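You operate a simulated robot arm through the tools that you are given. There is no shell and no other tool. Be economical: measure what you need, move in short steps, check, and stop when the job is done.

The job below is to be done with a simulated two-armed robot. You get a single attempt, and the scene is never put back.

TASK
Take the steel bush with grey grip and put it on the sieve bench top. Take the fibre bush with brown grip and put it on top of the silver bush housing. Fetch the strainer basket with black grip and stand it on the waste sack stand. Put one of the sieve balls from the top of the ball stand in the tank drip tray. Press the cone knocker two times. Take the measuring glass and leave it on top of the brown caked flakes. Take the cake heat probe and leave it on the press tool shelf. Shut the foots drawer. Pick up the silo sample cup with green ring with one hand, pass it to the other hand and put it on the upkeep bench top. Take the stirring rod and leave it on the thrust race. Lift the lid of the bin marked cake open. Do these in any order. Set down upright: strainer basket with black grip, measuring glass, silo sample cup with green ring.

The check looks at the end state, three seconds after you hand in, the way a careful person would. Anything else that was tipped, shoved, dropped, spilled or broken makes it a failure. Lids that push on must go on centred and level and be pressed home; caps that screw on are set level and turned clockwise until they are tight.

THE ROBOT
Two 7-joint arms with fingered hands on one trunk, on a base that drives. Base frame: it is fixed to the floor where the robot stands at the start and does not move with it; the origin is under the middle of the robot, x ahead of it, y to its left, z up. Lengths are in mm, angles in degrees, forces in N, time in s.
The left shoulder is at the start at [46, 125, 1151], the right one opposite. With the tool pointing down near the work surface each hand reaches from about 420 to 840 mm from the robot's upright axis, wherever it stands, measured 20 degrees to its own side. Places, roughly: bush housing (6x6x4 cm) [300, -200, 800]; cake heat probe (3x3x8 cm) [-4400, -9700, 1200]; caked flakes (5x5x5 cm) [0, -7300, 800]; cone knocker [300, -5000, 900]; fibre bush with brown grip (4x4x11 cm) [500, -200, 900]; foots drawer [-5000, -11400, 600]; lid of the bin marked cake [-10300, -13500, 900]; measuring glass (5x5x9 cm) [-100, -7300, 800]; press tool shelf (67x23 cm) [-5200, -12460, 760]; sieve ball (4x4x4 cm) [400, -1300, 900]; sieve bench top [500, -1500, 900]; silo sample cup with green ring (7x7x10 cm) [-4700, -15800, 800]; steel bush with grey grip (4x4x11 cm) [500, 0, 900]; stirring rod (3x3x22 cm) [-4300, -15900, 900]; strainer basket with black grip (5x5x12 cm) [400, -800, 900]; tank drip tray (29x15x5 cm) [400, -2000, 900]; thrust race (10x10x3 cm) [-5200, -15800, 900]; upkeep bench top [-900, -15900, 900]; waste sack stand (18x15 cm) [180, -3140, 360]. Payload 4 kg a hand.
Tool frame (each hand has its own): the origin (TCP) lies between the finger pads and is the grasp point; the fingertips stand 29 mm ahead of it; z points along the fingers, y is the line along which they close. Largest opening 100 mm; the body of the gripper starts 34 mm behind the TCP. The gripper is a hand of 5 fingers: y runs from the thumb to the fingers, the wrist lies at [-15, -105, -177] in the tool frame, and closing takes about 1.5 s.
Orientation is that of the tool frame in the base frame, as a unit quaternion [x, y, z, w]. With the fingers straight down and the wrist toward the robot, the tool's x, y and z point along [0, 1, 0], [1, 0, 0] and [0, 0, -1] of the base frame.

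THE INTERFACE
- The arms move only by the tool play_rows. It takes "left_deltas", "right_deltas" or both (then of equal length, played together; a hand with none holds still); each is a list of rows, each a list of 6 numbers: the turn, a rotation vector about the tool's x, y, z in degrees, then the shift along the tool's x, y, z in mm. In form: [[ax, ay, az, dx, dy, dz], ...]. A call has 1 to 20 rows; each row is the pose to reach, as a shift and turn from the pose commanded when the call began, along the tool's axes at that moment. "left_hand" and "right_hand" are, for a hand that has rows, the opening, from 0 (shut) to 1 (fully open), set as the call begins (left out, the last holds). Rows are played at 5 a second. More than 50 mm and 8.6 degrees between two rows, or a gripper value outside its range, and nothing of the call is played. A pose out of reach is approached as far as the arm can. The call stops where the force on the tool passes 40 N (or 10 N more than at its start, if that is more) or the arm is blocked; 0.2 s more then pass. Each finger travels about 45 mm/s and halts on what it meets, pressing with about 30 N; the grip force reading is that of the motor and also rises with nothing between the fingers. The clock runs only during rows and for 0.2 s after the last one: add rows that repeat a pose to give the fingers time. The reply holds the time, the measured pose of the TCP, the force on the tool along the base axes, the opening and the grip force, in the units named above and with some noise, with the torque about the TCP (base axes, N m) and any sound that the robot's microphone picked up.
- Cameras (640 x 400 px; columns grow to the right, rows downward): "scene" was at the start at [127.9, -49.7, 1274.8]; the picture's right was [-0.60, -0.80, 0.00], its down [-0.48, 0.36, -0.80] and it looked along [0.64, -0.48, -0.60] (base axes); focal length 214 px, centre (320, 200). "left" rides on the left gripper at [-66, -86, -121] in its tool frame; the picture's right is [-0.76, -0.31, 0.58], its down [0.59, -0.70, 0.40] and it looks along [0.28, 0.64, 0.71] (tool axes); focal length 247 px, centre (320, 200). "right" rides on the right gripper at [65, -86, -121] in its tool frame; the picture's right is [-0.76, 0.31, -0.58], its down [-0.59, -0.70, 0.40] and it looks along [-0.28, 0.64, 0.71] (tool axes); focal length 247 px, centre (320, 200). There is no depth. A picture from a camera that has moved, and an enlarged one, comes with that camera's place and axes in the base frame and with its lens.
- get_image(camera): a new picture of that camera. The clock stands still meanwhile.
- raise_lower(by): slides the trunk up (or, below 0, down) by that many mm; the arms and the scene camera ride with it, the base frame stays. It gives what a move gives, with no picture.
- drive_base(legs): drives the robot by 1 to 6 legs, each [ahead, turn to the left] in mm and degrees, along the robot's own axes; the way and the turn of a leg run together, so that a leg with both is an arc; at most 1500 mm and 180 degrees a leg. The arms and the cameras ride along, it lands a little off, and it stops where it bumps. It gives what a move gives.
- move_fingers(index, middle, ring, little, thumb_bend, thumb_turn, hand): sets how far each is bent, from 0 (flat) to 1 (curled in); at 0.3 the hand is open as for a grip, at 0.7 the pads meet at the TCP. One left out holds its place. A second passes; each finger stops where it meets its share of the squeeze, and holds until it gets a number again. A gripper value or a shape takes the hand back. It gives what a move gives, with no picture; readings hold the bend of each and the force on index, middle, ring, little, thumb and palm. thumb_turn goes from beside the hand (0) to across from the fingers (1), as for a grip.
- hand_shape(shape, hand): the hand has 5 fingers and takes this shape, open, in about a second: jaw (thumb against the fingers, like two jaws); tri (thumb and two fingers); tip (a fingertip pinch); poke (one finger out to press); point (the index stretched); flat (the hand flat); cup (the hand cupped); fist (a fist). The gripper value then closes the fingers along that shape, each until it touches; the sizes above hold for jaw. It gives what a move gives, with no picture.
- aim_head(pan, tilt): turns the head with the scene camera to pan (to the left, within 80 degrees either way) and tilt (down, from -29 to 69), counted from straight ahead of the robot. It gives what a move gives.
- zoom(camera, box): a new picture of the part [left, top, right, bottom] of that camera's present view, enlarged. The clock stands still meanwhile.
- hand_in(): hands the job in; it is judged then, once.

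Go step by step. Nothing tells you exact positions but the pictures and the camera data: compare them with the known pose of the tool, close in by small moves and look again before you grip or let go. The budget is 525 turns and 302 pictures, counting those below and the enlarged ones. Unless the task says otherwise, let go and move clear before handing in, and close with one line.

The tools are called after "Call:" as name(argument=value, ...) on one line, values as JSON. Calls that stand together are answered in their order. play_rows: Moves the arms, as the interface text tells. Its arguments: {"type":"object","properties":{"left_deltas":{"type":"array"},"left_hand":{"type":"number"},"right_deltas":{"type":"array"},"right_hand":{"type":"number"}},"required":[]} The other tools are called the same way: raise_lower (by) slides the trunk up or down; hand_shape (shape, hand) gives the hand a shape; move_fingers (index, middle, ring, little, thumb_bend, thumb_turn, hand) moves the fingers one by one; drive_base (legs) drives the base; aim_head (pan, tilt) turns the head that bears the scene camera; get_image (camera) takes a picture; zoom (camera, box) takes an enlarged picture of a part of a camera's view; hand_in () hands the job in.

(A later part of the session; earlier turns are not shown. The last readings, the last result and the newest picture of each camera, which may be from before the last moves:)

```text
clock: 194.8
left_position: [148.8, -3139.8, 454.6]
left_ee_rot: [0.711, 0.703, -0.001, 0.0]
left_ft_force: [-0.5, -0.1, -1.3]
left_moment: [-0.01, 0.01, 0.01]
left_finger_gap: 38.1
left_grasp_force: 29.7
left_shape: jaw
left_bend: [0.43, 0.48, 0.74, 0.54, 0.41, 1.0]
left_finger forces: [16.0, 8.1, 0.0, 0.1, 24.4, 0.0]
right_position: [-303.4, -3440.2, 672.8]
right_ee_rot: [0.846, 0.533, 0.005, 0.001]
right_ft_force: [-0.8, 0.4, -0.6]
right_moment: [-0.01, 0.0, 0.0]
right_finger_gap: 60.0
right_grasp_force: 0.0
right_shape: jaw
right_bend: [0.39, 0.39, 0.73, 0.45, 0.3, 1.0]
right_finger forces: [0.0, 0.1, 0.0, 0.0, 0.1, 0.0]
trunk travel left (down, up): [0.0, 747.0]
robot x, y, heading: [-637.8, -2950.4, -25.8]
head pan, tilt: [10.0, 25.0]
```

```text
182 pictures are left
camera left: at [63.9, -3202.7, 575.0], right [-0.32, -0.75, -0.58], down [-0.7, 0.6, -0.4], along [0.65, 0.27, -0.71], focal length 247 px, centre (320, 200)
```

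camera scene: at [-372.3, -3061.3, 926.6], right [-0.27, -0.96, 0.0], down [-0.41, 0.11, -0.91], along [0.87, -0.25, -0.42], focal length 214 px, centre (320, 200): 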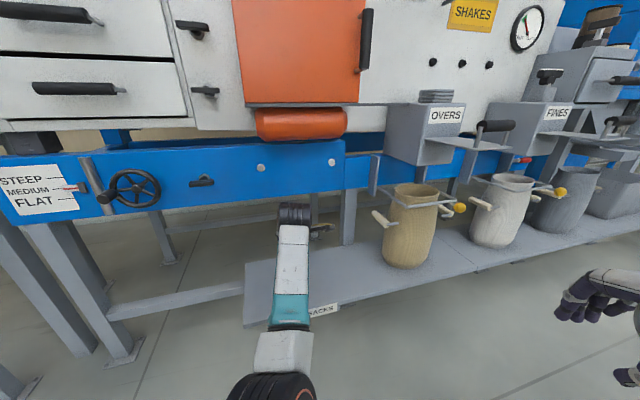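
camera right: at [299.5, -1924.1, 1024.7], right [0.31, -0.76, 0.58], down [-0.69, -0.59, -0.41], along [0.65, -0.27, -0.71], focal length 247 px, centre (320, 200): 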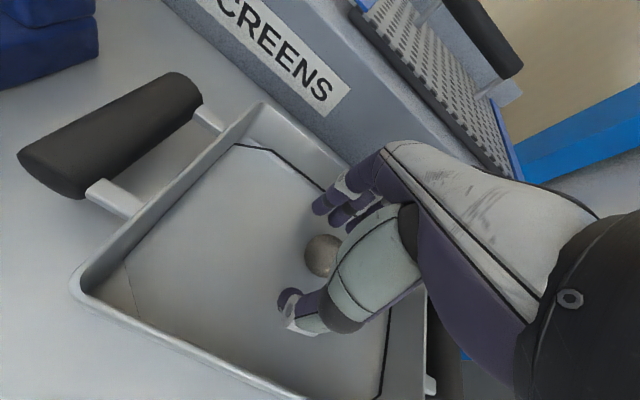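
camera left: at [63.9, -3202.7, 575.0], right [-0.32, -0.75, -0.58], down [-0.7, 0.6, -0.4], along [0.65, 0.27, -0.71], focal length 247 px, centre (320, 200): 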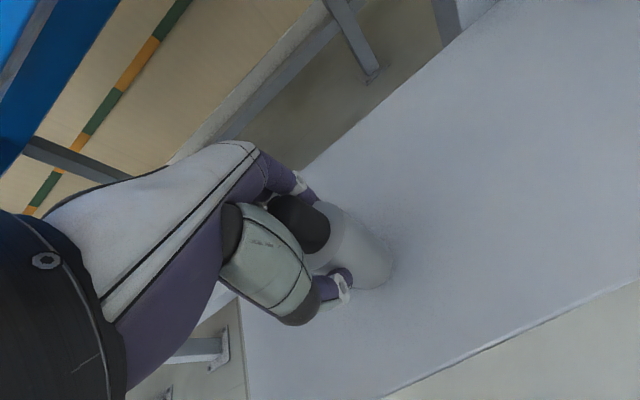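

Call:
play_rows(left_deltas=[[0, 0, 0, 0, 0, 2], [0, 0, 0, 0, 0, 5], [0, 0, 0, 0, 0, 5]])

Call:
play_rows(left_deltas=[[0, 0, 0, 0, 0, 2], [0, 0, 0, 0, 0, 4], [0, 0, 0, 0, 0, 4]])

```text
clock: 195.6
left_position: [149.6, -3140.0, 449.9]
left_ee_rot: [0.711, 0.703, -0.001, 0.001]
left_ft_force: [0.6, -0.1, -1.4]
left_moment: [-0.01, -0.02, 0.03]
left_finger_gap: 38.0
left_grasp_force: 30.2
left_shape: jaw
left_bend: [0.43, 0.48, 0.74, 0.54, 0.41, 1.0]
left_finger forces: [16.0, 8.1, 0.0, 0.0, 24.4, 0.0]
right_position: [-304.3, -3438.9, 672.0]
right_ee_rot: [0.846, 0.533, 0.004, 0.002]
right_ft_force: [0.2, -0.1, 0.8]
right_moment: [0.02, 0.01, 0.0]
right_finger_gap: 60.0
right_grasp_force: 0.0
right_shape: jaw
right_bend: [0.39, 0.39, 0.73, 0.45, 0.3, 1.0]
right_finger forces: [0.1, 0.0, 0.1, 0.0, 0.0, 0.0]
trunk travel left (down, up): [0.0, 747.0]
robot x, y, heading: [-635.0, -2955.0, -25.7]
head pan, tilt: [10.0, 25.0]
```

```text
clock: 196.4
left_position: [148.4, -3139.4, 445.5]
left_ee_rot: [0.711, 0.703, -0.001, 0.001]
left_ft_force: [0.2, -0.5, -1.5]
left_moment: [-0.01, 0.02, 0.01]
left_finger_gap: 37.9
left_grasp_force: 29.8
left_shape: jaw
left_bend: [0.43, 0.48, 0.74, 0.54, 0.41, 1.0]
left_finger forces: [16.0, 8.1, 0.1, 0.1, 24.3, 0.0]
right_position: [-304.5, -3438.6, 673.4]
right_ee_rot: [0.846, 0.533, 0.004, 0.002]
right_ft_force: [-0.2, 0.4, -0.6]
right_moment: [-0.01, -0.04, 0.03]
right_finger_gap: 60.0
right_grasp_force: 0.1
right_shape: jaw
right_bend: [0.39, 0.39, 0.73, 0.45, 0.3, 1.0]
right_finger forces: [0.0, 0.1, 0.0, 0.1, 0.0, 0.0]
trunk travel left (down, up): [0.0, 747.0]
robot x, y, heading: [-634.8, -2956.0, -25.9]
head pan, tilt: [10.0, 25.0]
```

Call:
play_rows(left_deltas=[[0, 0, 0, 0, 0, 2], [0, 0, 0, 0, 0, 5], [0, 0, 0, 0, 0, 5]])

Call:
play_rows(left_deltas=[[0, 0, 0, 0, 0, 2], [0, 0, 0, 0, 0, 4], [0, 0, 0, 0, 0, 4]])

Call:
zoom(camera="left", box=[240, 160, 440, 320])

```text
clock: 197.2
left_position: [148.3, -3138.9, 442.6]
left_ee_rot: [0.712, 0.703, 0.0, 0.001]
left_ft_force: [-1.1, 1.3, 5.3]
left_moment: [0.0, -0.01, 0.04]
left_finger_gap: 38.4
left_grasp_force: 29.5
left_shape: jaw
left_bend: [0.43, 0.48, 0.74, 0.54, 0.41, 1.0]
left_finger forces: [15.8, 8.4, 0.0, 0.0, 25.8, 0.1]
right_position: [-303.4, -3438.8, 672.8]
right_ee_rot: [0.846, 0.533, 0.006, 0.002]
right_ft_force: [0.3, -0.6, 0.1]
right_moment: [0.02, -0.01, -0.01]
right_finger_gap: 59.9
right_grasp_force: 0.0
right_shape: jaw
right_bend: [0.39, 0.39, 0.73, 0.45, 0.3, 1.0]
right_finger forces: [0.0, 0.1, 0.0, 0.0, 0.0, 0.0]
trunk travel left (down, up): [0.0, 747.0]
robot x, y, heading: [-635.9, -2955.4, -25.8]
head pan, tilt: [10.0, 25.0]
```

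```text
clock: 198.0
left_position: [150.4, -3139.5, 441.2]
left_ee_rot: [0.711, 0.703, 0.001, 0.004]
left_ft_force: [-0.5, 0.1, 15.4]
left_moment: [0.03, -0.21, -0.02]
left_finger_gap: 38.8
left_grasp_force: 29.8
left_shape: jaw
left_bend: [0.43, 0.48, 0.74, 0.54, 0.41, 1.0]
left_finger forces: [17.1, 9.8, 0.0, 0.1, 27.5, 0.0]
right_position: [-304.6, -3439.2, 674.4]
right_ee_rot: [0.846, 0.533, 0.006, 0.003]
right_ft_force: [0.0, 0.1, 0.6]
right_moment: [-0.06, 0.03, -0.01]
right_finger_gap: 60.0
right_grasp_force: 0.0
right_shape: jaw
right_bend: [0.39, 0.39, 0.73, 0.45, 0.3, 1.0]
right_finger forces: [0.1, 0.0, 0.0, 0.0, 0.0, 0.0]
trunk travel left (down, up): [0.0, 747.0]
robot x, y, heading: [-637.5, -2953.2, -25.9]
head pan, tilt: [10.0, 25.0]
```

```text
2.50 times, centred on (340, 240) of left
camera zoom: at [63.6, -3202.9, 561.1], right [-0.31, -0.75, -0.58], down [-0.69, 0.6, -0.4], along [0.65, 0.27, -0.71], focal length 617 px, centre (270, 100)
```

zoom: 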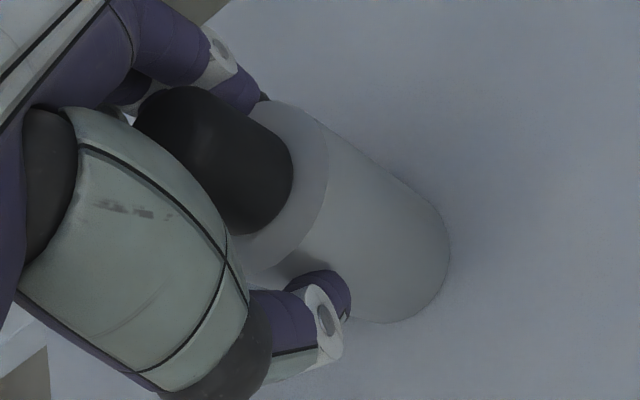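

Standing on the platform (15 N). Opening the hand.

Call:
play_rows(left_deltas=[[0, 0, 0, 0, 0, -2], [0, 0, 0, 0, 0, -2], [0, 0, 0, 0, 0, -2]])

Call:
play_rows(left_deltas=[[0, 0, 0, 0, 0, 0], [0, 0, 0, 0, 0, 0], [0, 0, 0, 0, 0, 0], [0, 0, 0, 0, 0, 0], [0, 0, 0, 0, 0, 0], [0, 0, 0, 0, 0, 0], [0, 0, 0, 0, 0, 0]], left_hand=1)

Call:
get_image(camera="left")

```text
clock: 198.8
left_position: [149.5, -3139.6, 441.7]
left_ee_rot: [0.712, 0.703, 0.0, 0.002]
left_ft_force: [2.0, -1.3, 15.0]
left_moment: [-0.01, -0.26, 0.01]
left_finger_gap: 38.8
left_grasp_force: 29.6
left_shape: jaw
left_bend: [0.42, 0.48, 0.74, 0.54, 0.41, 1.0]
left_finger forces: [18.1, 10.1, 0.1, 0.0, 26.3, 0.0]
right_position: [-304.9, -3438.9, 673.3]
right_ee_rot: [0.846, 0.533, 0.006, 0.002]
right_ft_force: [-1.1, -0.3, 0.3]
right_moment: [0.01, 0.03, 0.01]
right_finger_gap: 59.8
right_grasp_force: 0.0
right_shape: jaw
right_bend: [0.39, 0.39, 0.73, 0.45, 0.3, 1.0]
right_finger forces: [0.1, 0.0, 0.0, 0.1, 0.0, 0.1]
trunk travel left (down, up): [0.0, 747.0]
robot x, y, heading: [-634.4, -2956.4, -25.7]
head pan, tilt: [10.0, 25.0]
```

```text
clock: 200.4
left_position: [148.4, -3138.9, 439.5]
left_ee_rot: [0.711, 0.703, 0.001, 0.001]
left_ft_force: [-0.6, -0.1, 0.1]
left_moment: [-0.05, -0.02, -0.02]
left_finger_gap: 99.5
left_grasp_force: 0.1
left_shape: jaw
left_bend: [0.3, 0.3, 0.3, 0.3, 0.3, 0.98]
left_finger forces: [0.1, 0.0, 0.0, 0.1, 0.1, 0.0]
right_position: [-303.9, -3439.7, 672.1]
right_ee_rot: [0.846, 0.533, 0.005, 0.003]
right_ft_force: [0.9, 0.6, 0.6]
right_moment: [0.01, -0.02, -0.01]
right_finger_gap: 59.8
right_grasp_force: 0.0
right_shape: jaw
right_bend: [0.39, 0.39, 0.73, 0.45, 0.3, 1.0]
right_finger forces: [0.0, 0.0, 0.0, 0.0, 0.0, 0.0]
trunk travel left (down, up): [0.0, 747.0]
robot x, y, heading: [-637.7, -2951.9, -25.7]
head pan, tilt: [10.0, 25.0]
```

```text
180 pictures are left
camera left: at [63.6, -3202.8, 559.7], right [-0.32, -0.75, -0.58], down [-0.7, 0.6, -0.4], along [0.65, 0.27, -0.71], focal length 247 px, centre (320, 200)
```

left: 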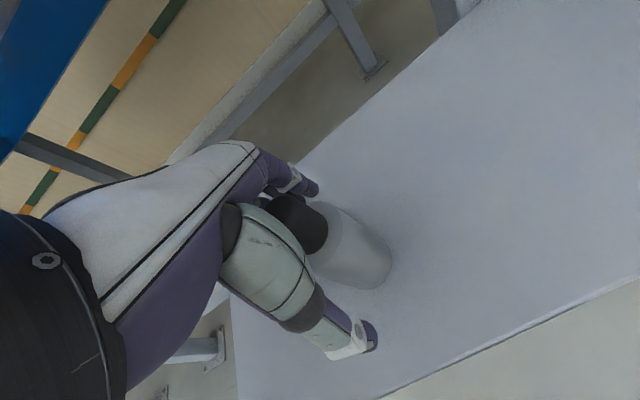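

Standing upright and free. Raising the hand straight up, then backing away.

Call:
play_rows(left_deltas=[[0, 0, 0, 0, 0, -30], [0, 0, 0, 0, 0, -70], [0, 0, 0, 0, 0, -110], [0, 0, 0, 0, 0, -150], [0, 0, 0, 0, 0, -180]])

Call:
drive_base(legs=[[-200, 0]])

Call:
get_image(camera="scene")

```text
clock: 201.6
left_position: [149.7, -3138.6, 618.6]
left_ee_rot: [0.712, 0.703, -0.001, 0.002]
left_ft_force: [0.2, -0.1, 0.8]
left_moment: [0.01, 0.04, -0.02]
left_finger_gap: 99.9
left_grasp_force: 0.0
left_shape: jaw
left_bend: [0.3, 0.3, 0.3, 0.3, 0.3, 0.98]
left_finger forces: [0.0, 0.1, 0.0, 0.0, 0.1, 0.1]
right_position: [-304.5, -3438.6, 672.4]
right_ee_rot: [0.846, 0.533, 0.005, 0.003]
right_ft_force: [-0.1, 0.5, 0.9]
right_moment: [0.0, -0.04, -0.04]
right_finger_gap: 60.1
right_grasp_force: 0.1
right_shape: jaw
right_bend: [0.39, 0.39, 0.73, 0.45, 0.3, 1.0]
right_finger forces: [0.0, 0.1, 0.0, 0.1, 0.0, 0.1]
trunk travel left (down, up): [0.0, 747.0]
robot x, y, heading: [-635.3, -2954.6, -25.8]
head pan, tilt: [10.0, 25.0]
```

```text
clock: 203.2
left_position: [-31.7, -3050.6, 618.3]
left_ee_rot: [0.712, 0.702, -0.001, 0.001]
left_ft_force: [-0.1, 0.1, 0.3]
left_moment: [-0.01, 0.02, 0.02]
left_finger_gap: 99.9
left_grasp_force: 0.1
left_shape: jaw
left_bend: [0.3, 0.3, 0.3, 0.3, 0.3, 0.98]
left_finger forces: [0.1, 0.0, 0.0, 0.0, 0.0, 0.0]
right_position: [-483.8, -3351.5, 673.6]
right_ee_rot: [0.846, 0.533, 0.005, 0.003]
right_ft_force: [0.8, 0.6, -0.1]
right_moment: [0.01, 0.03, -0.01]
right_finger_gap: 59.8
right_grasp_force: 0.0
right_shape: jaw
right_bend: [0.39, 0.39, 0.73, 0.45, 0.3, 1.0]
right_finger forces: [0.1, 0.0, 0.0, 0.0, 0.1, 0.0]
trunk travel left (down, up): [0.0, 747.0]
robot x, y, heading: [-817.5, -2866.6, -25.5]
head pan, tilt: [10.0, 25.0]
```

```text
179 pictures are left
camera scene: at [-553.5, -2974.0, 926.7], right [-0.27, -0.96, 0.0], down [-0.41, 0.11, -0.91], along [0.87, -0.24, -0.42], focal length 214 px, centre (320, 200)
```

scene: 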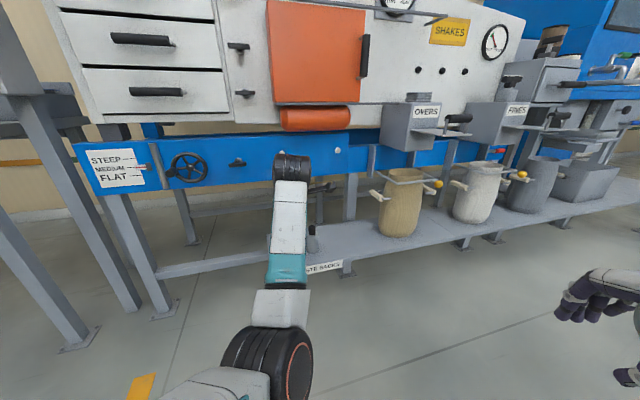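

Basket stands well. Next the cone knocker near (300, -5000, 900): raising the trunk and driving down the aisle.

Call:
raise_lower(by=400)

Call:
drive_base(legs=[[0, -64.5], [1500, 0], [350, 0], [0, 70]])

Call:
aim_head(pan=0, tilt=20)

Call:
get_image(camera="scene")

```text
clock: 207.0
left_position: [-31.4, -3050.7, 1018.6]
left_ee_rot: [0.712, 0.702, 0.0, -0.001]
left_ft_force: [0.4, -0.1, 0.7]
left_moment: [-0.01, 0.02, -0.01]
left_finger_gap: 99.7
left_grasp_force: 0.1
left_shape: jaw
left_bend: [0.3, 0.3, 0.3, 0.3, 0.3, 0.98]
left_finger forces: [0.0, 0.0, 0.1, 0.0, 0.1, 0.0]
right_position: [-484.5, -3352.3, 1071.4]
right_ee_rot: [0.846, 0.533, 0.005, 0.001]
right_ft_force: [0.0, -0.7, 0.1]
right_moment: [-0.02, 0.01, 0.0]
right_finger_gap: 60.2
right_grasp_force: 0.0
right_shape: jaw
right_bend: [0.39, 0.39, 0.73, 0.45, 0.3, 1.0]
right_finger forces: [0.1, 0.0, 0.1, 0.0, 0.1, 0.0]
trunk travel left (down, up): [-400.0, 347.0]
robot x, y, heading: [-816.6, -2865.8, -25.4]
head pan, tilt: [10.0, 25.0]
```

```text
clock: 222.1
left_position: [-39.9, -4819.7, 1017.7]
left_ee_rot: [0.682, 0.731, -0.001, 0.001]
left_ft_force: [0.7, -0.2, -0.5]
left_moment: [0.01, -0.02, -0.01]
left_finger_gap: 99.9
left_grasp_force: 0.1
left_shape: jaw
left_bend: [0.3, 0.3, 0.3, 0.3, 0.3, 0.98]
left_finger forces: [0.0, 0.1, 0.0, 0.0, 0.0, 0.0]
right_position: [-468.5, -5156.1, 1073.5]
right_ee_rot: [0.824, 0.566, 0.005, 0.003]
right_ft_force: [0.7, 0.7, -0.6]
right_moment: [-0.02, -0.02, 0.0]
right_finger_gap: 60.2
right_grasp_force: 0.1
right_shape: jaw
right_bend: [0.39, 0.39, 0.73, 0.45, 0.3, 1.0]
right_finger forces: [0.1, 0.0, 0.1, 0.0, 0.0, 0.0]
trunk travel left (down, up): [-400.0, 347.0]
robot x, y, heading: [-837.7, -4699.0, -20.9]
head pan, tilt: [10.0, 25.0]
```

```text
clock: 222.8
left_position: [-40.8, -4819.9, 1018.0]
left_ee_rot: [0.683, 0.731, -0.001, 0.0]
left_ft_force: [-0.8, -1.2, 0.0]
left_moment: [0.01, -0.04, 0.02]
left_finger_gap: 99.7
left_grasp_force: 0.1
left_shape: jaw
left_bend: [0.3, 0.3, 0.3, 0.3, 0.3, 0.98]
left_finger forces: [0.1, 0.0, 0.0, 0.0, 0.1, 0.0]
right_position: [-467.5, -5157.2, 1072.2]
right_ee_rot: [0.824, 0.566, 0.006, 0.003]
right_ft_force: [0.6, 0.0, -0.2]
right_moment: [0.0, -0.01, -0.02]
right_finger_gap: 60.1
right_grasp_force: 0.2
right_shape: jaw
right_bend: [0.39, 0.39, 0.73, 0.45, 0.3, 1.0]
right_finger forces: [0.0, 0.0, 0.1, 0.1, 0.0, 0.0]
trunk travel left (down, up): [-400.0, 347.0]
robot x, y, heading: [-837.0, -4699.9, -21.4]
head pan, tilt: [0.0, 20.0]
```

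```text
178 pictures are left
camera scene: at [-706.8, -4748.0, 1352.6], right [-0.36, -0.93, 0.0], down [-0.32, 0.12, -0.94], along [0.88, -0.34, -0.34], focal length 214 px, centre (320, 200)
```

scene: 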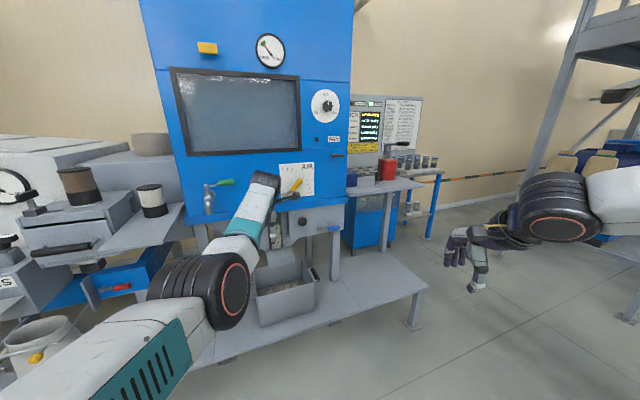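

Call:
zoom(camera="scene", box=[180, 140, 380, 290])

```text
2.67 times, centred on (280, 215) of scene
camera zoom: at [-706.8, -4748.0, 1352.6], right [-0.36, -0.93, 0.0], down [-0.32, 0.12, -0.94], along [0.88, -0.34, -0.34], focal length 572 px, centre (427, 160)
```

zoom: 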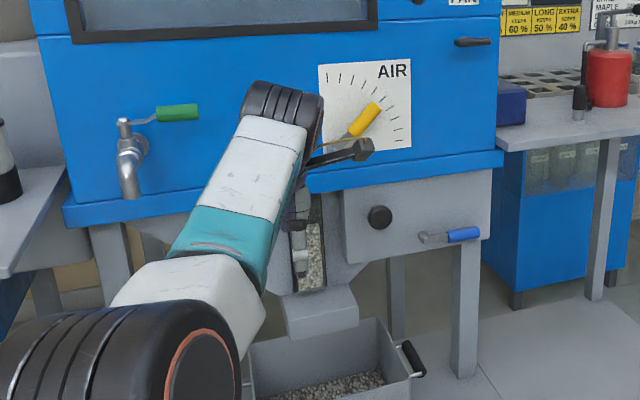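

The knocker looks like the black button on the grey plate around (300, -5037, 855). First I'll retract the left arm so I can approach.

Call:
play_rows(left_deltas=[[0, 0, 0, 18, -38, -15], [0, 0, 0, 36, -76, -30], [0, 0, 0, 54, -114, -45], [0, 0, 0, 72, -152, -60], [0, 0, 0, 90, -190, -75], [0, 0, 0, 108, -228, -90], [0, 0, 0, 125, -262, -100]])

Call:
get_image(camera="scene")

```text
clock: 224.4
left_position: [-281.1, -4711.4, 1092.8]
left_ee_rot: [0.682, 0.731, 0.0, 0.0]
left_ft_force: [-0.5, -0.2, 0.1]
left_moment: [0.0, 0.01, -0.01]
left_finger_gap: 100.0
left_grasp_force: 0.0
left_shape: jaw
left_bend: [0.3, 0.3, 0.3, 0.3, 0.3, 0.98]
left_finger forces: [0.1, 0.1, 0.0, 0.0, 0.0, 0.0]
left hand out of reach, approached as far as the arm can: row 6, 7
right_position: [-468.0, -5154.8, 1073.6]
right_ee_rot: [0.824, 0.567, 0.005, 0.003]
right_ft_force: [-0.2, 0.0, -0.7]
right_moment: [0.0, 0.0, -0.02]
right_finger_gap: 59.8
right_grasp_force: 0.1
right_shape: jaw
right_bend: [0.39, 0.39, 0.73, 0.45, 0.3, 1.0]
right_finger forces: [0.0, 0.0, 0.1, 0.0, 0.0, 0.0]
trunk travel left (down, up): [-400.0, 347.0]
robot x, y, heading: [-839.6, -4702.9, -21.1]
head pan, tilt: [0.0, 20.0]
```

```text
176 pictures are left
camera scene: at [-706.8, -4747.7, 1352.6], right [-0.36, -0.93, 0.0], down [-0.32, 0.12, -0.94], along [0.88, -0.34, -0.34], focal length 214 px, centre (320, 200)
```

scene: 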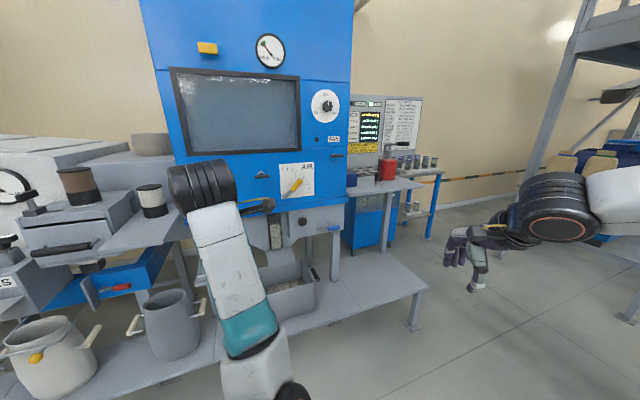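

Call:
zoom(camera="scene", box=[240, 140, 360, 290])

```text
2.67 times, centred on (300, 215) of scene
camera zoom: at [-706.8, -4747.7, 1352.6], right [-0.36, -0.93, 0.0], down [-0.32, 0.12, -0.94], along [0.88, -0.34, -0.34], focal length 572 px, centre (373, 160)
```

zoom: 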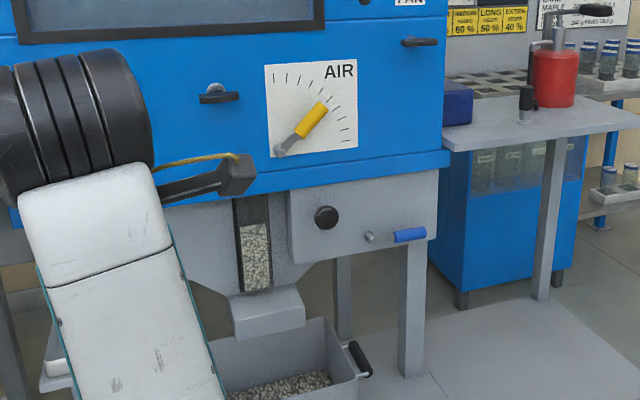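

The black round button beside the cone is the knocker. I'll put the right hand in poke shape and turn it to point forward.

Call:
hand_shape(hand="right", shape="poke")

Call:
play_rows(right_deltas=[[-7.5, 0, 0, 0, 13, 0], [-15, 0, 0, 0, 26, 0], [-22.5, 0, 0, 0, 39, 0], [-30, 0, 0, 0, 52, 0], [-37.5, 0, 0, 0, 65, 0], [-45, 0, 0, 0, 78, 0], [-52.5, 0, 0, 0, 91, 0], [-60, 0, 0, 0, 104, 0], [-67.5, 0, 0, 0, 117, 0], [-75, 0, 0, 0, 130, 0], [-82.5, 0, 0, 0, 140, 0], [-90, 0, 0, 0, 150, 0], [-90, 0, 0, 0, 150, 0]])

Call:
get_image(camera="right")

Call:
get_image(camera="scene")

```text
clock: 225.3
left_position: [-279.5, -4713.0, 1093.3]
left_ee_rot: [0.683, 0.73, 0.001, 0.0]
left_ft_force: [-0.3, 0.4, -0.4]
left_moment: [-0.01, 0.02, 0.04]
left_finger_gap: 99.9
left_grasp_force: 0.0
left_shape: jaw
left_bend: [0.3, 0.3, 0.3, 0.3, 0.3, 0.98]
left_finger forces: [0.0, 0.0, 0.0, 0.0, 0.1, 0.0]
right_position: [-468.1, -5156.8, 1073.7]
right_ee_rot: [0.824, 0.566, 0.006, 0.003]
right_ft_force: [-0.1, 0.2, 0.3]
right_moment: [-0.01, -0.01, 0.01]
right_finger_gap: 0.1
right_grasp_force: 0.1
right_shape: poke
right_bend: [0.7, 0.7, 0.99, 0.99, 1.0, 1.0]
right_finger forces: [0.1, 0.0, 0.0, 0.0, 0.0, 0.0]
trunk travel left (down, up): [-400.0, 347.0]
robot x, y, heading: [-838.6, -4701.9, -21.1]
head pan, tilt: [0.0, 20.0]
```

```text
clock: 228.1
left_position: [-280.2, -4711.9, 1092.5]
left_ee_rot: [0.682, 0.731, 0.001, 0.002]
left_ft_force: [0.3, -0.2, -0.3]
left_moment: [0.01, -0.01, 0.01]
left_finger_gap: 100.0
left_grasp_force: 0.0
left_shape: jaw
left_bend: [0.3, 0.3, 0.3, 0.3, 0.3, 0.98]
left_finger forces: [0.0, 0.0, 0.1, 0.0, 0.0, 0.0]
right_position: [-346.5, -5209.9, 1105.6]
right_ee_rot: [0.581, 0.396, 0.404, 0.585]
right_ft_force: [-1.0, -0.6, 0.7]
right_moment: [0.02, 0.03, 0.0]
right_finger_gap: 0.2
right_grasp_force: 0.0
right_shape: poke
right_bend: [0.7, 0.7, 0.99, 0.99, 1.0, 1.0]
right_finger forces: [0.1, 0.0, 0.0, 0.0, 0.1, 0.0]
right hand out of reach, approached as far as the arm can: row 11, 12, 13
trunk travel left (down, up): [-400.0, 347.0]
robot x, y, heading: [-841.2, -4704.3, -21.2]
head pan, tilt: [0.0, 20.0]
```

```text
174 pictures are left
camera right: at [-435.3, -5104.9, 1019.5], right [-0.81, -0.5, 0.3], down [0.17, -0.69, -0.7], along [0.56, -0.52, 0.65], focal length 247 px, centre (320, 200)
```

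right: 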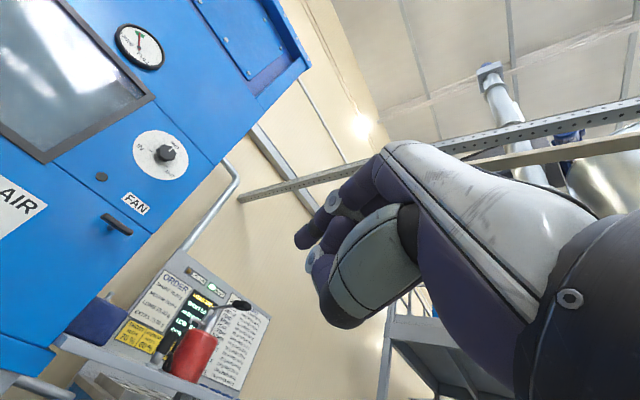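

```text
173 pictures are left
camera scene: at [-706.8, -4747.9, 1352.6], right [-0.36, -0.93, 0.0], down [-0.32, 0.12, -0.94], along [0.88, -0.34, -0.34], focal length 214 px, centre (320, 200)
```

scene: 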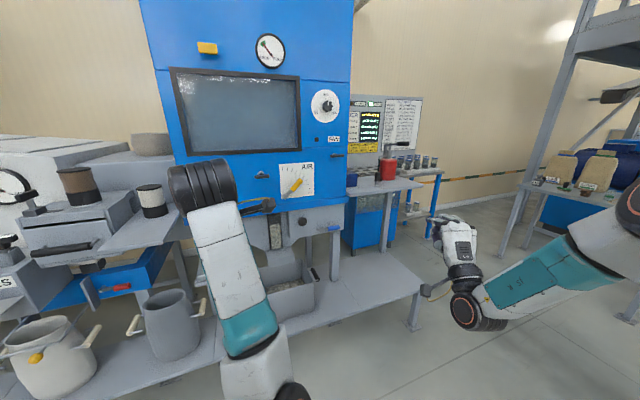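

The hand points forward with index/middle as the poker (tip ≈ 29 mm ahead of the TCP). Driving so that it faces the button with ~100 mm standoff.

Call:
drive_base(legs=[[0, 14.8], [369, 0], [0, 6.4]])

Call:
aim_head(pan=-25, tilt=35)

Call:
get_image(camera="scene")

```text
clock: 231.9
left_position: [60.2, -4555.6, 1093.0]
left_ee_rot: [0.539, 0.842, 0.001, 0.001]
left_ft_force: [-0.4, -0.5, -0.1]
left_moment: [0.01, 0.01, 0.02]
left_finger_gap: 99.8
left_grasp_force: 0.0
left_shape: jaw
left_bend: [0.3, 0.3, 0.3, 0.3, 0.3, 0.98]
left_finger forces: [0.0, 0.0, 0.0, 0.0, 0.0, 0.0]
right_position: [175.7, -5042.9, 1105.6]
right_ee_rot: [0.499, 0.497, 0.503, 0.5]
right_ft_force: [0.0, 0.8, -0.6]
right_moment: [-0.02, -0.02, 0.0]
right_finger_gap: 0.0
right_grasp_force: 0.1
right_shape: poke
right_bend: [0.7, 0.7, 0.99, 0.99, 1.0, 1.0]
right_finger forces: [0.1, 0.0, 0.0, 0.0, 0.1, 0.0]
trunk travel left (down, up): [-400.0, 347.0]
robot x, y, heading: [-469.5, -4741.1, -0.2]
head pan, tilt: [0.0, 20.0]
```

```text
clock: 232.8
left_position: [59.7, -4554.2, 1093.1]
left_ee_rot: [0.539, 0.842, 0.001, 0.001]
left_ft_force: [-1.0, 0.4, -0.1]
left_moment: [-0.01, 0.02, 0.0]
left_finger_gap: 99.9
left_grasp_force: 0.1
left_shape: jaw
left_bend: [0.3, 0.3, 0.3, 0.3, 0.3, 0.98]
left_finger forces: [0.0, 0.0, 0.1, 0.1, 0.0, 0.0]
right_position: [175.4, -5044.1, 1105.8]
right_ee_rot: [0.5, 0.496, 0.503, 0.501]
right_ft_force: [0.6, -0.4, -0.1]
right_moment: [-0.01, 0.0, -0.03]
right_finger_gap: 0.2
right_grasp_force: 0.2
right_shape: poke
right_bend: [0.7, 0.7, 0.99, 0.99, 1.0, 1.0]
right_finger forces: [0.1, 0.0, 0.0, 0.0, 0.1, 0.0]
trunk travel left (down, up): [-400.0, 347.0]
robot x, y, heading: [-463.4, -4743.8, 0.2]
head pan, tilt: [-25.0, 35.0]
```

```text
172 pictures are left
camera scene: at [-338.3, -4777.4, 1328.8], right [-0.42, -0.91, 0.0], down [-0.52, 0.24, -0.82], along [0.74, -0.35, -0.57], focal length 214 px, centre (320, 200)
```

scene: 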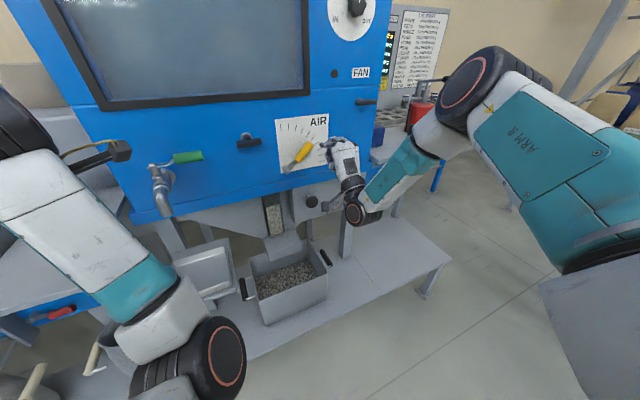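

Triangulated button at about (242, -5020, 885). Retreat 55 mm, lower 220 mm, align y.

Call:
play_rows(right_deltas=[[0, 0, 0, 0, 0, -30], [0, 0, 0, 0, 0, -55], [0, 0, 0, 5, -44, -55], [0, 0, 0, 10, -88, -55], [0, 0, 0, 15, -132, -55], [0, 0, 0, 20, -176, -55], [0, 0, 0, 24, -220, -55], [0, 0, 0, 24, -220, -55]])

Call:
get_image(camera="scene")

Call:
get_image(camera="right")

```text
clock: 234.6
left_position: [59.5, -4553.6, 1093.4]
left_ee_rot: [0.538, 0.843, 0.001, 0.001]
left_ft_force: [0.1, 0.1, -0.1]
left_moment: [0.01, -0.01, 0.0]
left_finger_gap: 99.6
left_grasp_force: 0.1
left_shape: jaw
left_bend: [0.3, 0.3, 0.3, 0.3, 0.3, 0.98]
left_finger forces: [0.0, 0.1, 0.1, 0.1, 0.1, 0.1]
right_position: [117.8, -5040.6, 1081.8]
right_ee_rot: [0.5, 0.496, 0.503, 0.501]
right_ft_force: [-0.6, 0.5, -0.8]
right_moment: [0.0, -0.01, -0.01]
right_finger_gap: 0.0
right_grasp_force: 0.1
right_shape: poke
right_bend: [0.7, 0.7, 0.99, 0.99, 1.0, 1.0]
right_finger forces: [0.1, 0.0, 0.0, 0.0, 0.1, 0.0]
right hand out of reach, approached as far as the arm can: row 3, 4, 5, 6, 7, 8
trunk travel left (down, up): [-400.0, 347.0]
robot x, y, heading: [-465.4, -4746.4, -0.3]
head pan, tilt: [-25.0, 35.0]
```

```text
171 pictures are left
camera scene: at [-338.1, -4777.2, 1328.7], right [-0.42, -0.91, 0.0], down [-0.52, 0.24, -0.82], along [0.74, -0.35, -0.57], focal length 214 px, centre (320, 200)
```

scene: 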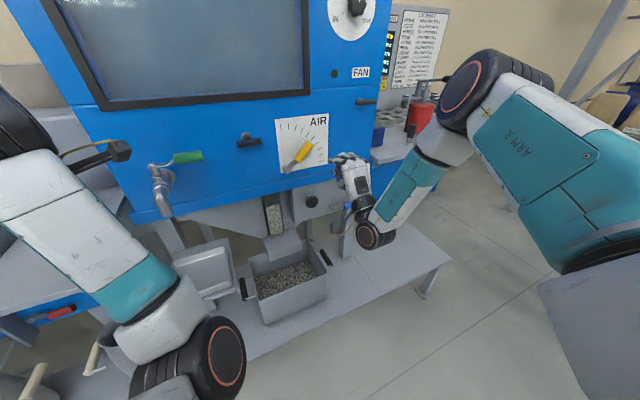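

```text
170 pictures are left
camera right: at [-2.2, -4974.5, 995.7], right [-0.58, -0.76, 0.3], down [0.4, -0.58, -0.7], along [0.71, -0.29, 0.65], focal length 247 px, centre (320, 200)
```

right: 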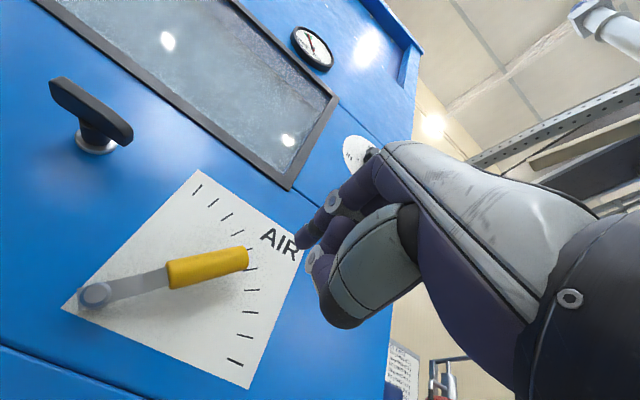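

I'll raise the left hand by 180 and use the trunk to bring the right hand down to button height.

Call:
play_rows(left_deltas=[[0, 0, 0, 0, 0, -45], [0, 0, 0, 0, 0, -90], [0, 0, 0, 0, 0, -135], [0, 0, 0, 0, 0, -180]])

Call:
raise_lower(by=-190)

Call:
get_image(camera="scene")

Call:
get_image(camera="right")

```text
clock: 235.6
left_position: [109.5, -4516.9, 1266.1]
left_ee_rot: [0.539, 0.842, 0.001, 0.001]
left_ft_force: [0.6, -0.8, 0.6]
left_moment: [-0.02, -0.02, 0.02]
left_finger_gap: 99.7
left_grasp_force: 0.0
left_shape: jaw
left_bend: [0.3, 0.3, 0.3, 0.3, 0.3, 0.98]
left_finger forces: [0.0, 0.0, 0.1, 0.0, 0.1, 0.0]
left hand out of reach, approached as far as the arm can: row 1, 2, 3, 4
right_position: [117.5, -5041.0, 1083.4]
right_ee_rot: [0.5, 0.496, 0.504, 0.501]
right_ft_force: [-0.2, 1.1, 0.5]
right_moment: [-0.01, 0.01, -0.01]
right_finger_gap: 0.0
right_grasp_force: 0.0
right_shape: poke
right_bend: [0.7, 0.7, 0.99, 0.99, 1.0, 1.0]
right_finger forces: [0.0, 0.0, 0.1, 0.1, 0.1, 0.0]
trunk travel left (down, up): [-400.0, 347.0]
robot x, y, heading: [-466.7, -4741.1, 0.2]
head pan, tilt: [-25.0, 35.0]
```

```text
clock: 237.4
left_position: [154.5, -4518.5, 1029.5]
left_ee_rot: [0.538, 0.842, -0.015, -0.038]
left_ft_force: [-1.6, -1.8, 18.1]
left_moment: [0.53, -0.8, 0.01]
left_finger_gap: 98.1
left_grasp_force: 0.0
left_shape: jaw
left_bend: [0.3, 0.3, 0.3, 0.3, 0.3, 0.98]
left_finger forces: [0.1, 18.5, 0.1, 0.1, 0.0, 0.0]
right_position: [116.1, -5047.0, 898.1]
right_ee_rot: [0.5, 0.498, 0.503, 0.5]
right_ft_force: [-0.5, 0.2, -0.4]
right_moment: [-0.01, 0.01, -0.04]
right_finger_gap: 0.2
right_grasp_force: 0.2
right_shape: poke
right_bend: [0.7, 0.7, 0.99, 0.99, 1.0, 1.0]
right_finger forces: [0.0, 0.1, 0.0, 0.0, 0.1, 0.0]
trunk travel left (down, up): [-223.0, 524.0]
robot x, y, heading: [-465.2, -4743.4, 0.3]
head pan, tilt: [-25.0, 35.0]
stopped: the force on the tool passed its limit (the readings are from after the stop); the commanded pose is now the measured one
```

```text
169 pictures are left
camera scene: at [-291.5, -4777.4, 1147.3], right [-0.42, -0.91, 0.0], down [-0.52, 0.24, -0.82], along [0.74, -0.35, -0.57], focal length 214 px, centre (320, 200)
```

scene: 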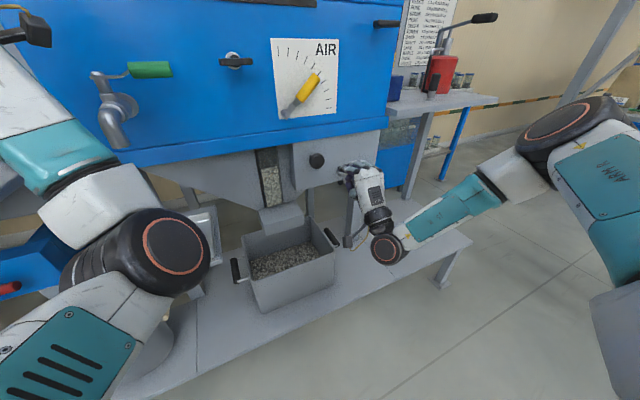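

```text
168 pictures are left
camera right: at [-3.8, -4980.0, 811.6], right [-0.58, -0.76, 0.3], down [0.4, -0.58, -0.7], along [0.71, -0.29, 0.64], focal length 247 px, centre (320, 200)
```

right: 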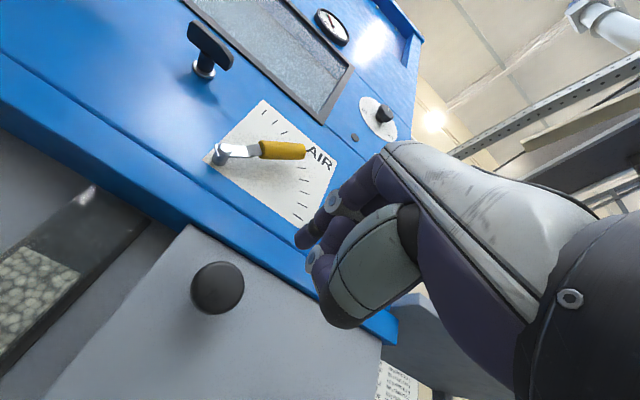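

The left hand touched something (18 N on the middle finger). Looking before anything else.

Call:
get_image(camera="left")

```text
167 pictures are left
camera left: at [116.3, -4615.5, 1153.5], right [-0.01, -0.81, -0.59], down [-0.92, 0.24, -0.32], along [0.4, 0.54, -0.74], focal length 247 px, centre (320, 200)
```

left: 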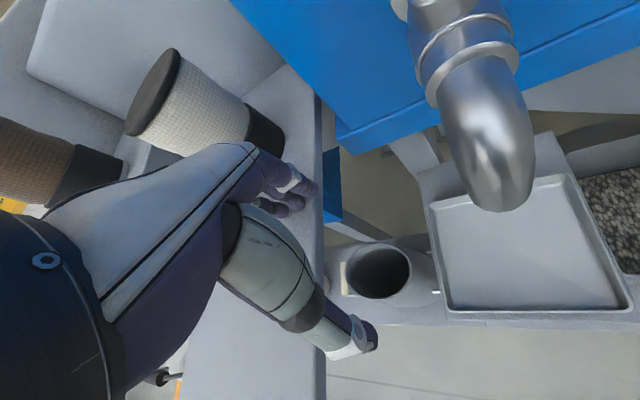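

The fingers only rest on the shelf beside an upright can. Lifting the left hand off, back toward me.

Call:
play_rows(left_deltas=[[0, 0, 0, 0, 0, -25], [0, 0, 0, 0, 0, -60], [0, 0, 0, 0, -20, -90], [0, 0, 0, 0, -40, -120]])

Call:
get_image(camera="left")

```text
clock: 238.4
left_position: [154.5, -4518.5, 1153.0]
left_ee_rot: [0.537, 0.842, -0.019, -0.042]
left_ft_force: [-1.0, -0.1, 0.6]
left_moment: [0.0, 0.03, -0.01]
left_finger_gap: 100.2
left_grasp_force: 0.1
left_shape: jaw
left_bend: [0.3, 0.3, 0.3, 0.3, 0.3, 0.98]
left_finger forces: [0.0, 0.0, 0.0, 0.1, 0.0, 0.0]
left hand out of reach, approached as far as the arm can: row 3, 4
right_position: [117.5, -5047.4, 897.3]
right_ee_rot: [0.501, 0.497, 0.502, 0.5]
right_ft_force: [0.3, 0.4, 0.1]
right_moment: [0.01, 0.02, -0.01]
right_finger_gap: 0.2
right_grasp_force: 0.1
right_shape: poke
right_bend: [0.7, 0.7, 0.99, 0.99, 1.0, 1.0]
right_finger forces: [0.0, 0.1, 0.1, 0.0, 0.1, 0.0]
trunk travel left (down, up): [-223.0, 524.0]
robot x, y, heading: [-464.6, -4740.5, 0.2]
head pan, tilt: [-25.0, 35.0]
```

```text
166 pictures are left
camera left: at [118.0, -4616.5, 1275.3], right [-0.02, -0.81, -0.59], down [-0.92, 0.24, -0.31], along [0.39, 0.54, -0.75], focal length 247 px, centre (320, 200)
```

left: 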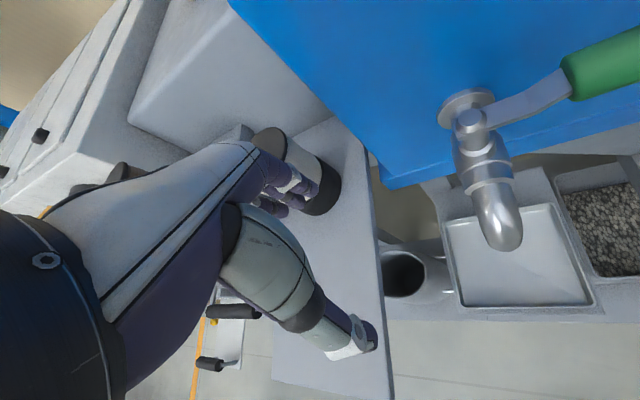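

Button triangulates at (253, -5021, 875). Aligning and approaching to ~20 mm short.

Call:
play_rows(right_deltas=[[0, 0, 0, 13, -8, 10], [0, 0, 0, 26, -16, 30], [0, 0, 0, 26, -20, 60], [0, 0, 0, 26, -20, 80], [0, 0, 0, 26, -20, 80]])

Call:
get_image(camera="right")

Call:
zoom(camera="scene", box=[260, 100, 420, 220])

```text
clock: 239.6
left_position: [155.6, -4519.3, 1152.3]
left_ee_rot: [0.538, 0.842, -0.02, -0.043]
left_ft_force: [-0.2, 0.0, 0.1]
left_moment: [0.01, 0.02, 0.02]
left_finger_gap: 99.9
left_grasp_force: 0.1
left_shape: jaw
left_bend: [0.3, 0.3, 0.3, 0.3, 0.3, 0.98]
left_finger forces: [0.1, 0.0, 0.1, 0.0, 0.1, 0.0]
right_position: [195.0, -5023.3, 879.0]
right_ee_rot: [0.5, 0.499, 0.503, 0.499]
right_ft_force: [1.0, 0.7, 1.3]
right_moment: [0.03, -0.04, -0.01]
right_finger_gap: 0.0
right_grasp_force: 0.1
right_shape: poke
right_bend: [0.7, 0.7, 0.99, 0.99, 1.0, 1.0]
right_finger forces: [0.0, 0.0, 0.0, 0.1, 0.0, 0.0]
trunk travel left (down, up): [-223.0, 524.0]
robot x, y, heading: [-467.5, -4741.4, 0.2]
head pan, tilt: [-25.0, 35.0]
```

```text
165 pictures are left
camera right: at [75.5, -4955.6, 792.8], right [-0.58, -0.76, 0.3], down [0.4, -0.59, -0.7], along [0.71, -0.29, 0.64], focal length 247 px, centre (320, 200)
```

right: 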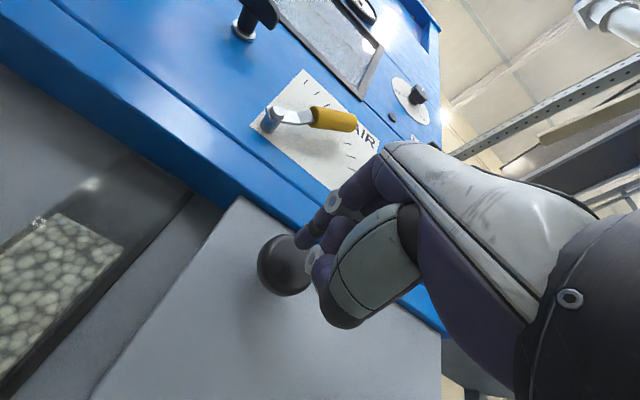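

```text
3.33 times, centred on (340, 160) of scene
camera zoom: at [-290.5, -4777.2, 1147.2], right [-0.42, -0.91, 0.0], down [-0.52, 0.24, -0.82], along [0.74, -0.35, -0.57], focal length 715 px, centre (253, 333)
```

zoom: 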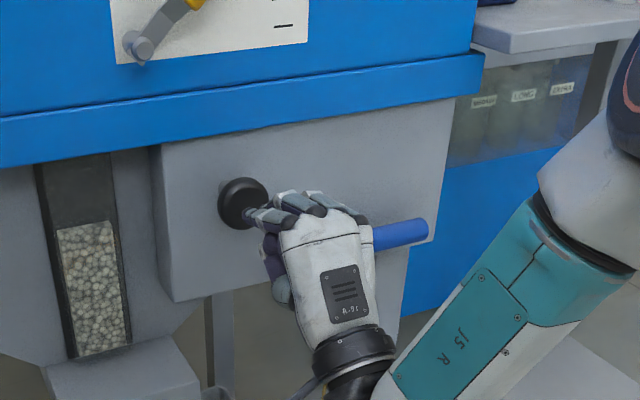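

Well aligned. Pressing forward in small steps.

Call:
play_rows(right_deltas=[[0, 0, 0, 1, 0, 10], [0, 0, 0, 1, 0, 20], [0, 0, 0, 1, 0, 26], [0, 0, 0, 1, 0, 30], [0, 0, 0, 1, 0, 34], [0, 0, 0, 1, 0, 38]])

```text
clock: 241.0
left_position: [156.7, -4520.7, 1151.2]
left_ee_rot: [0.538, 0.842, -0.02, -0.043]
left_ft_force: [0.3, 0.0, 0.6]
left_moment: [-0.01, -0.03, -0.05]
left_finger_gap: 99.7
left_grasp_force: 0.1
left_shape: jaw
left_bend: [0.3, 0.3, 0.3, 0.3, 0.3, 0.98]
left_finger forces: [0.0, 0.0, 0.0, 0.0, 0.1, 0.0]
right_position: [224.6, -5024.0, 891.2]
right_ee_rot: [0.5, 0.499, 0.502, 0.499]
right_ft_force: [-2.2, -0.5, -1.6]
right_moment: [0.02, 0.05, -0.01]
right_finger_gap: 0.2
right_grasp_force: 0.0
right_shape: poke
right_bend: [0.7, 0.7, 0.99, 0.99, 1.0, 1.0]
right_finger forces: [0.1, 2.5, 0.1, 0.0, 0.0, 0.1]
right hand out of reach, approached as far as the arm can: row 1, 2, 3, 4, 5, 6
trunk travel left (down, up): [-223.0, 524.0]
robot x, y, heading: [-463.2, -4740.6, -0.0]
head pan, tilt: [-25.0, 35.0]
```

Just touching (2.5 N) but at arm limit. I'll retract the poke a little, raise the left hand, and drive 45 mm ahead.

Call:
play_rows(right_deltas=[[0, 0, 0, 0, -5, -20], [0, 0, 0, 0, -12, -60]], left_deltas=[[0, 0, 0, 0, 0, -35], [0, 0, 0, 0, 0, -70]])

Call:
drive_base(legs=[[45, 0]])

Call:
get_image(camera="right")

Call:
zoom(camera="scene", box=[240, 100, 400, 220])

```text
clock: 241.6
left_position: [159.6, -4519.6, 1224.1]
left_ee_rot: [0.537, 0.842, -0.019, -0.043]
left_ft_force: [-0.9, -0.3, -0.8]
left_moment: [-0.01, 0.0, -0.03]
left_finger_gap: 99.8
left_grasp_force: 0.1
left_shape: jaw
left_bend: [0.3, 0.3, 0.3, 0.3, 0.3, 0.98]
left_finger forces: [0.0, 0.1, 0.0, 0.0, 0.0, 0.0]
right_position: [163.3, -5024.2, 879.5]
right_ee_rot: [0.5, 0.497, 0.502, 0.5]
right_ft_force: [0.2, 0.5, 0.1]
right_moment: [-0.02, -0.01, 0.04]
right_finger_gap: 0.0
right_grasp_force: 0.0
right_shape: poke
right_bend: [0.7, 0.7, 0.99, 0.99, 1.0, 1.0]
right_finger forces: [0.1, 0.1, 0.1, 0.1, 0.1, 0.0]
trunk travel left (down, up): [-223.0, 524.0]
robot x, y, heading: [-468.8, -4739.9, 0.1]
head pan, tilt: [-25.0, 35.0]
```

```text
clock: 242.5
left_position: [201.6, -4519.3, 1223.9]
left_ee_rot: [0.538, 0.842, -0.02, -0.043]
left_ft_force: [-0.5, 0.1, -0.3]
left_moment: [0.02, -0.05, 0.01]
left_finger_gap: 99.9
left_grasp_force: 0.1
left_shape: jaw
left_bend: [0.3, 0.3, 0.3, 0.3, 0.3, 0.98]
left_finger forces: [0.0, 0.1, 0.1, 0.1, 0.1, 0.0]
right_position: [205.5, -5023.9, 881.0]
right_ee_rot: [0.5, 0.498, 0.503, 0.5]
right_ft_force: [-1.0, 0.3, -0.4]
right_moment: [-0.02, 0.02, 0.01]
right_finger_gap: 0.0
right_grasp_force: 0.0
right_shape: poke
right_bend: [0.7, 0.7, 0.99, 0.99, 1.0, 1.0]
right_finger forces: [0.0, 0.0, 0.0, 0.1, 0.0, 0.0]
trunk travel left (down, up): [-223.0, 524.0]
robot x, y, heading: [-422.9, -4740.6, -0.0]
head pan, tilt: [-25.0, 35.0]
```

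```text
163 pictures are left
camera right: at [84.9, -4957.8, 793.8], right [-0.58, -0.76, 0.3], down [0.4, -0.59, -0.7], along [0.71, -0.29, 0.64], focal length 247 px, centre (320, 200)
```

right: 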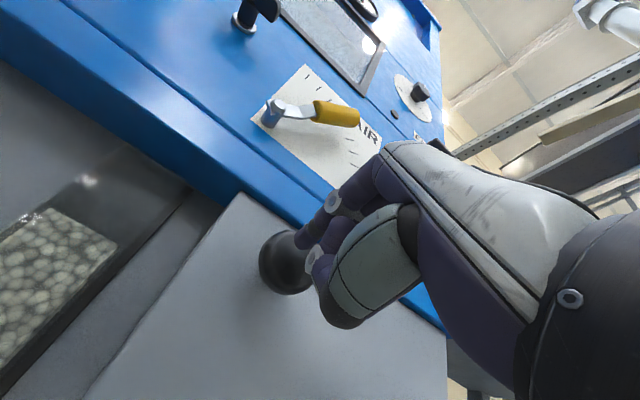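

```text
3.33 times, centred on (320, 160) of scene
camera zoom: at [-249.9, -4777.3, 1147.7], right [-0.42, -0.91, 0.0], down [-0.52, 0.24, -0.82], along [0.74, -0.35, -0.57], focal length 715 px, centre (320, 333)
```

zoom: 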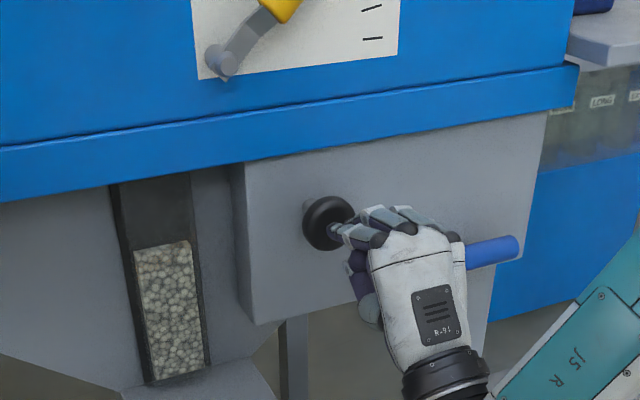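

Tip almost on the button. Pressing forward.

Call:
play_rows(right_deltas=[[0, 0, 0, 1, -2, 6], [0, 0, 0, 1, -3, 12], [0, 0, 0, 1, -3, 18], [0, 0, 0, 1, -3, 22], [0, 0, 0, 1, -3, 26], [0, 0, 0, 1, -3, 30], [0, 0, 0, 1, -3, 34]])

Call:
zoom(camera="scene", box=[280, 130, 380, 205])

```text
clock: 244.1
left_position: [201.8, -4519.7, 1223.4]
left_ee_rot: [0.537, 0.842, -0.02, -0.042]
left_ft_force: [-0.2, 0.3, 0.0]
left_moment: [0.0, 0.02, 0.0]
left_finger_gap: 99.8
left_grasp_force: 0.1
left_shape: jaw
left_bend: [0.3, 0.3, 0.3, 0.3, 0.3, 0.98]
left_finger forces: [0.0, 0.0, 0.0, 0.1, 0.0, 0.0]
right_position: [238.5, -5023.6, 878.5]
right_ee_rot: [0.5, 0.499, 0.502, 0.499]
right_ft_force: [-15.7, 3.9, -2.5]
right_moment: [0.03, 0.07, -0.08]
right_finger_gap: 0.0
right_grasp_force: 0.1
right_shape: poke
right_bend: [0.7, 0.7, 0.99, 0.99, 1.0, 1.0]
right_finger forces: [0.0, 16.0, 0.0, 0.0, 0.0, 0.0]
trunk travel left (down, up): [-223.0, 524.0]
robot x, y, heading: [-422.8, -4741.4, 0.1]
head pan, tilt: [-25.0, 35.0]
heard: click
```

```text
5.33 times, centred on (330, 168) of scene
camera zoom: at [-249.7, -4777.1, 1147.4], right [-0.42, -0.91, 0.0], down [-0.52, 0.24, -0.82], along [0.74, -0.35, -0.57], focal length 1144 px, centre (267, 373)
```

zoom: 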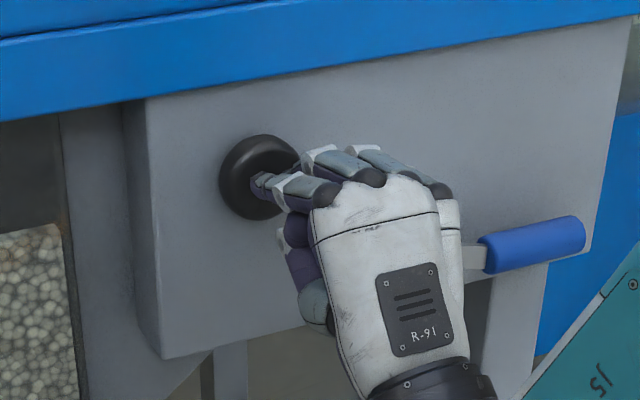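

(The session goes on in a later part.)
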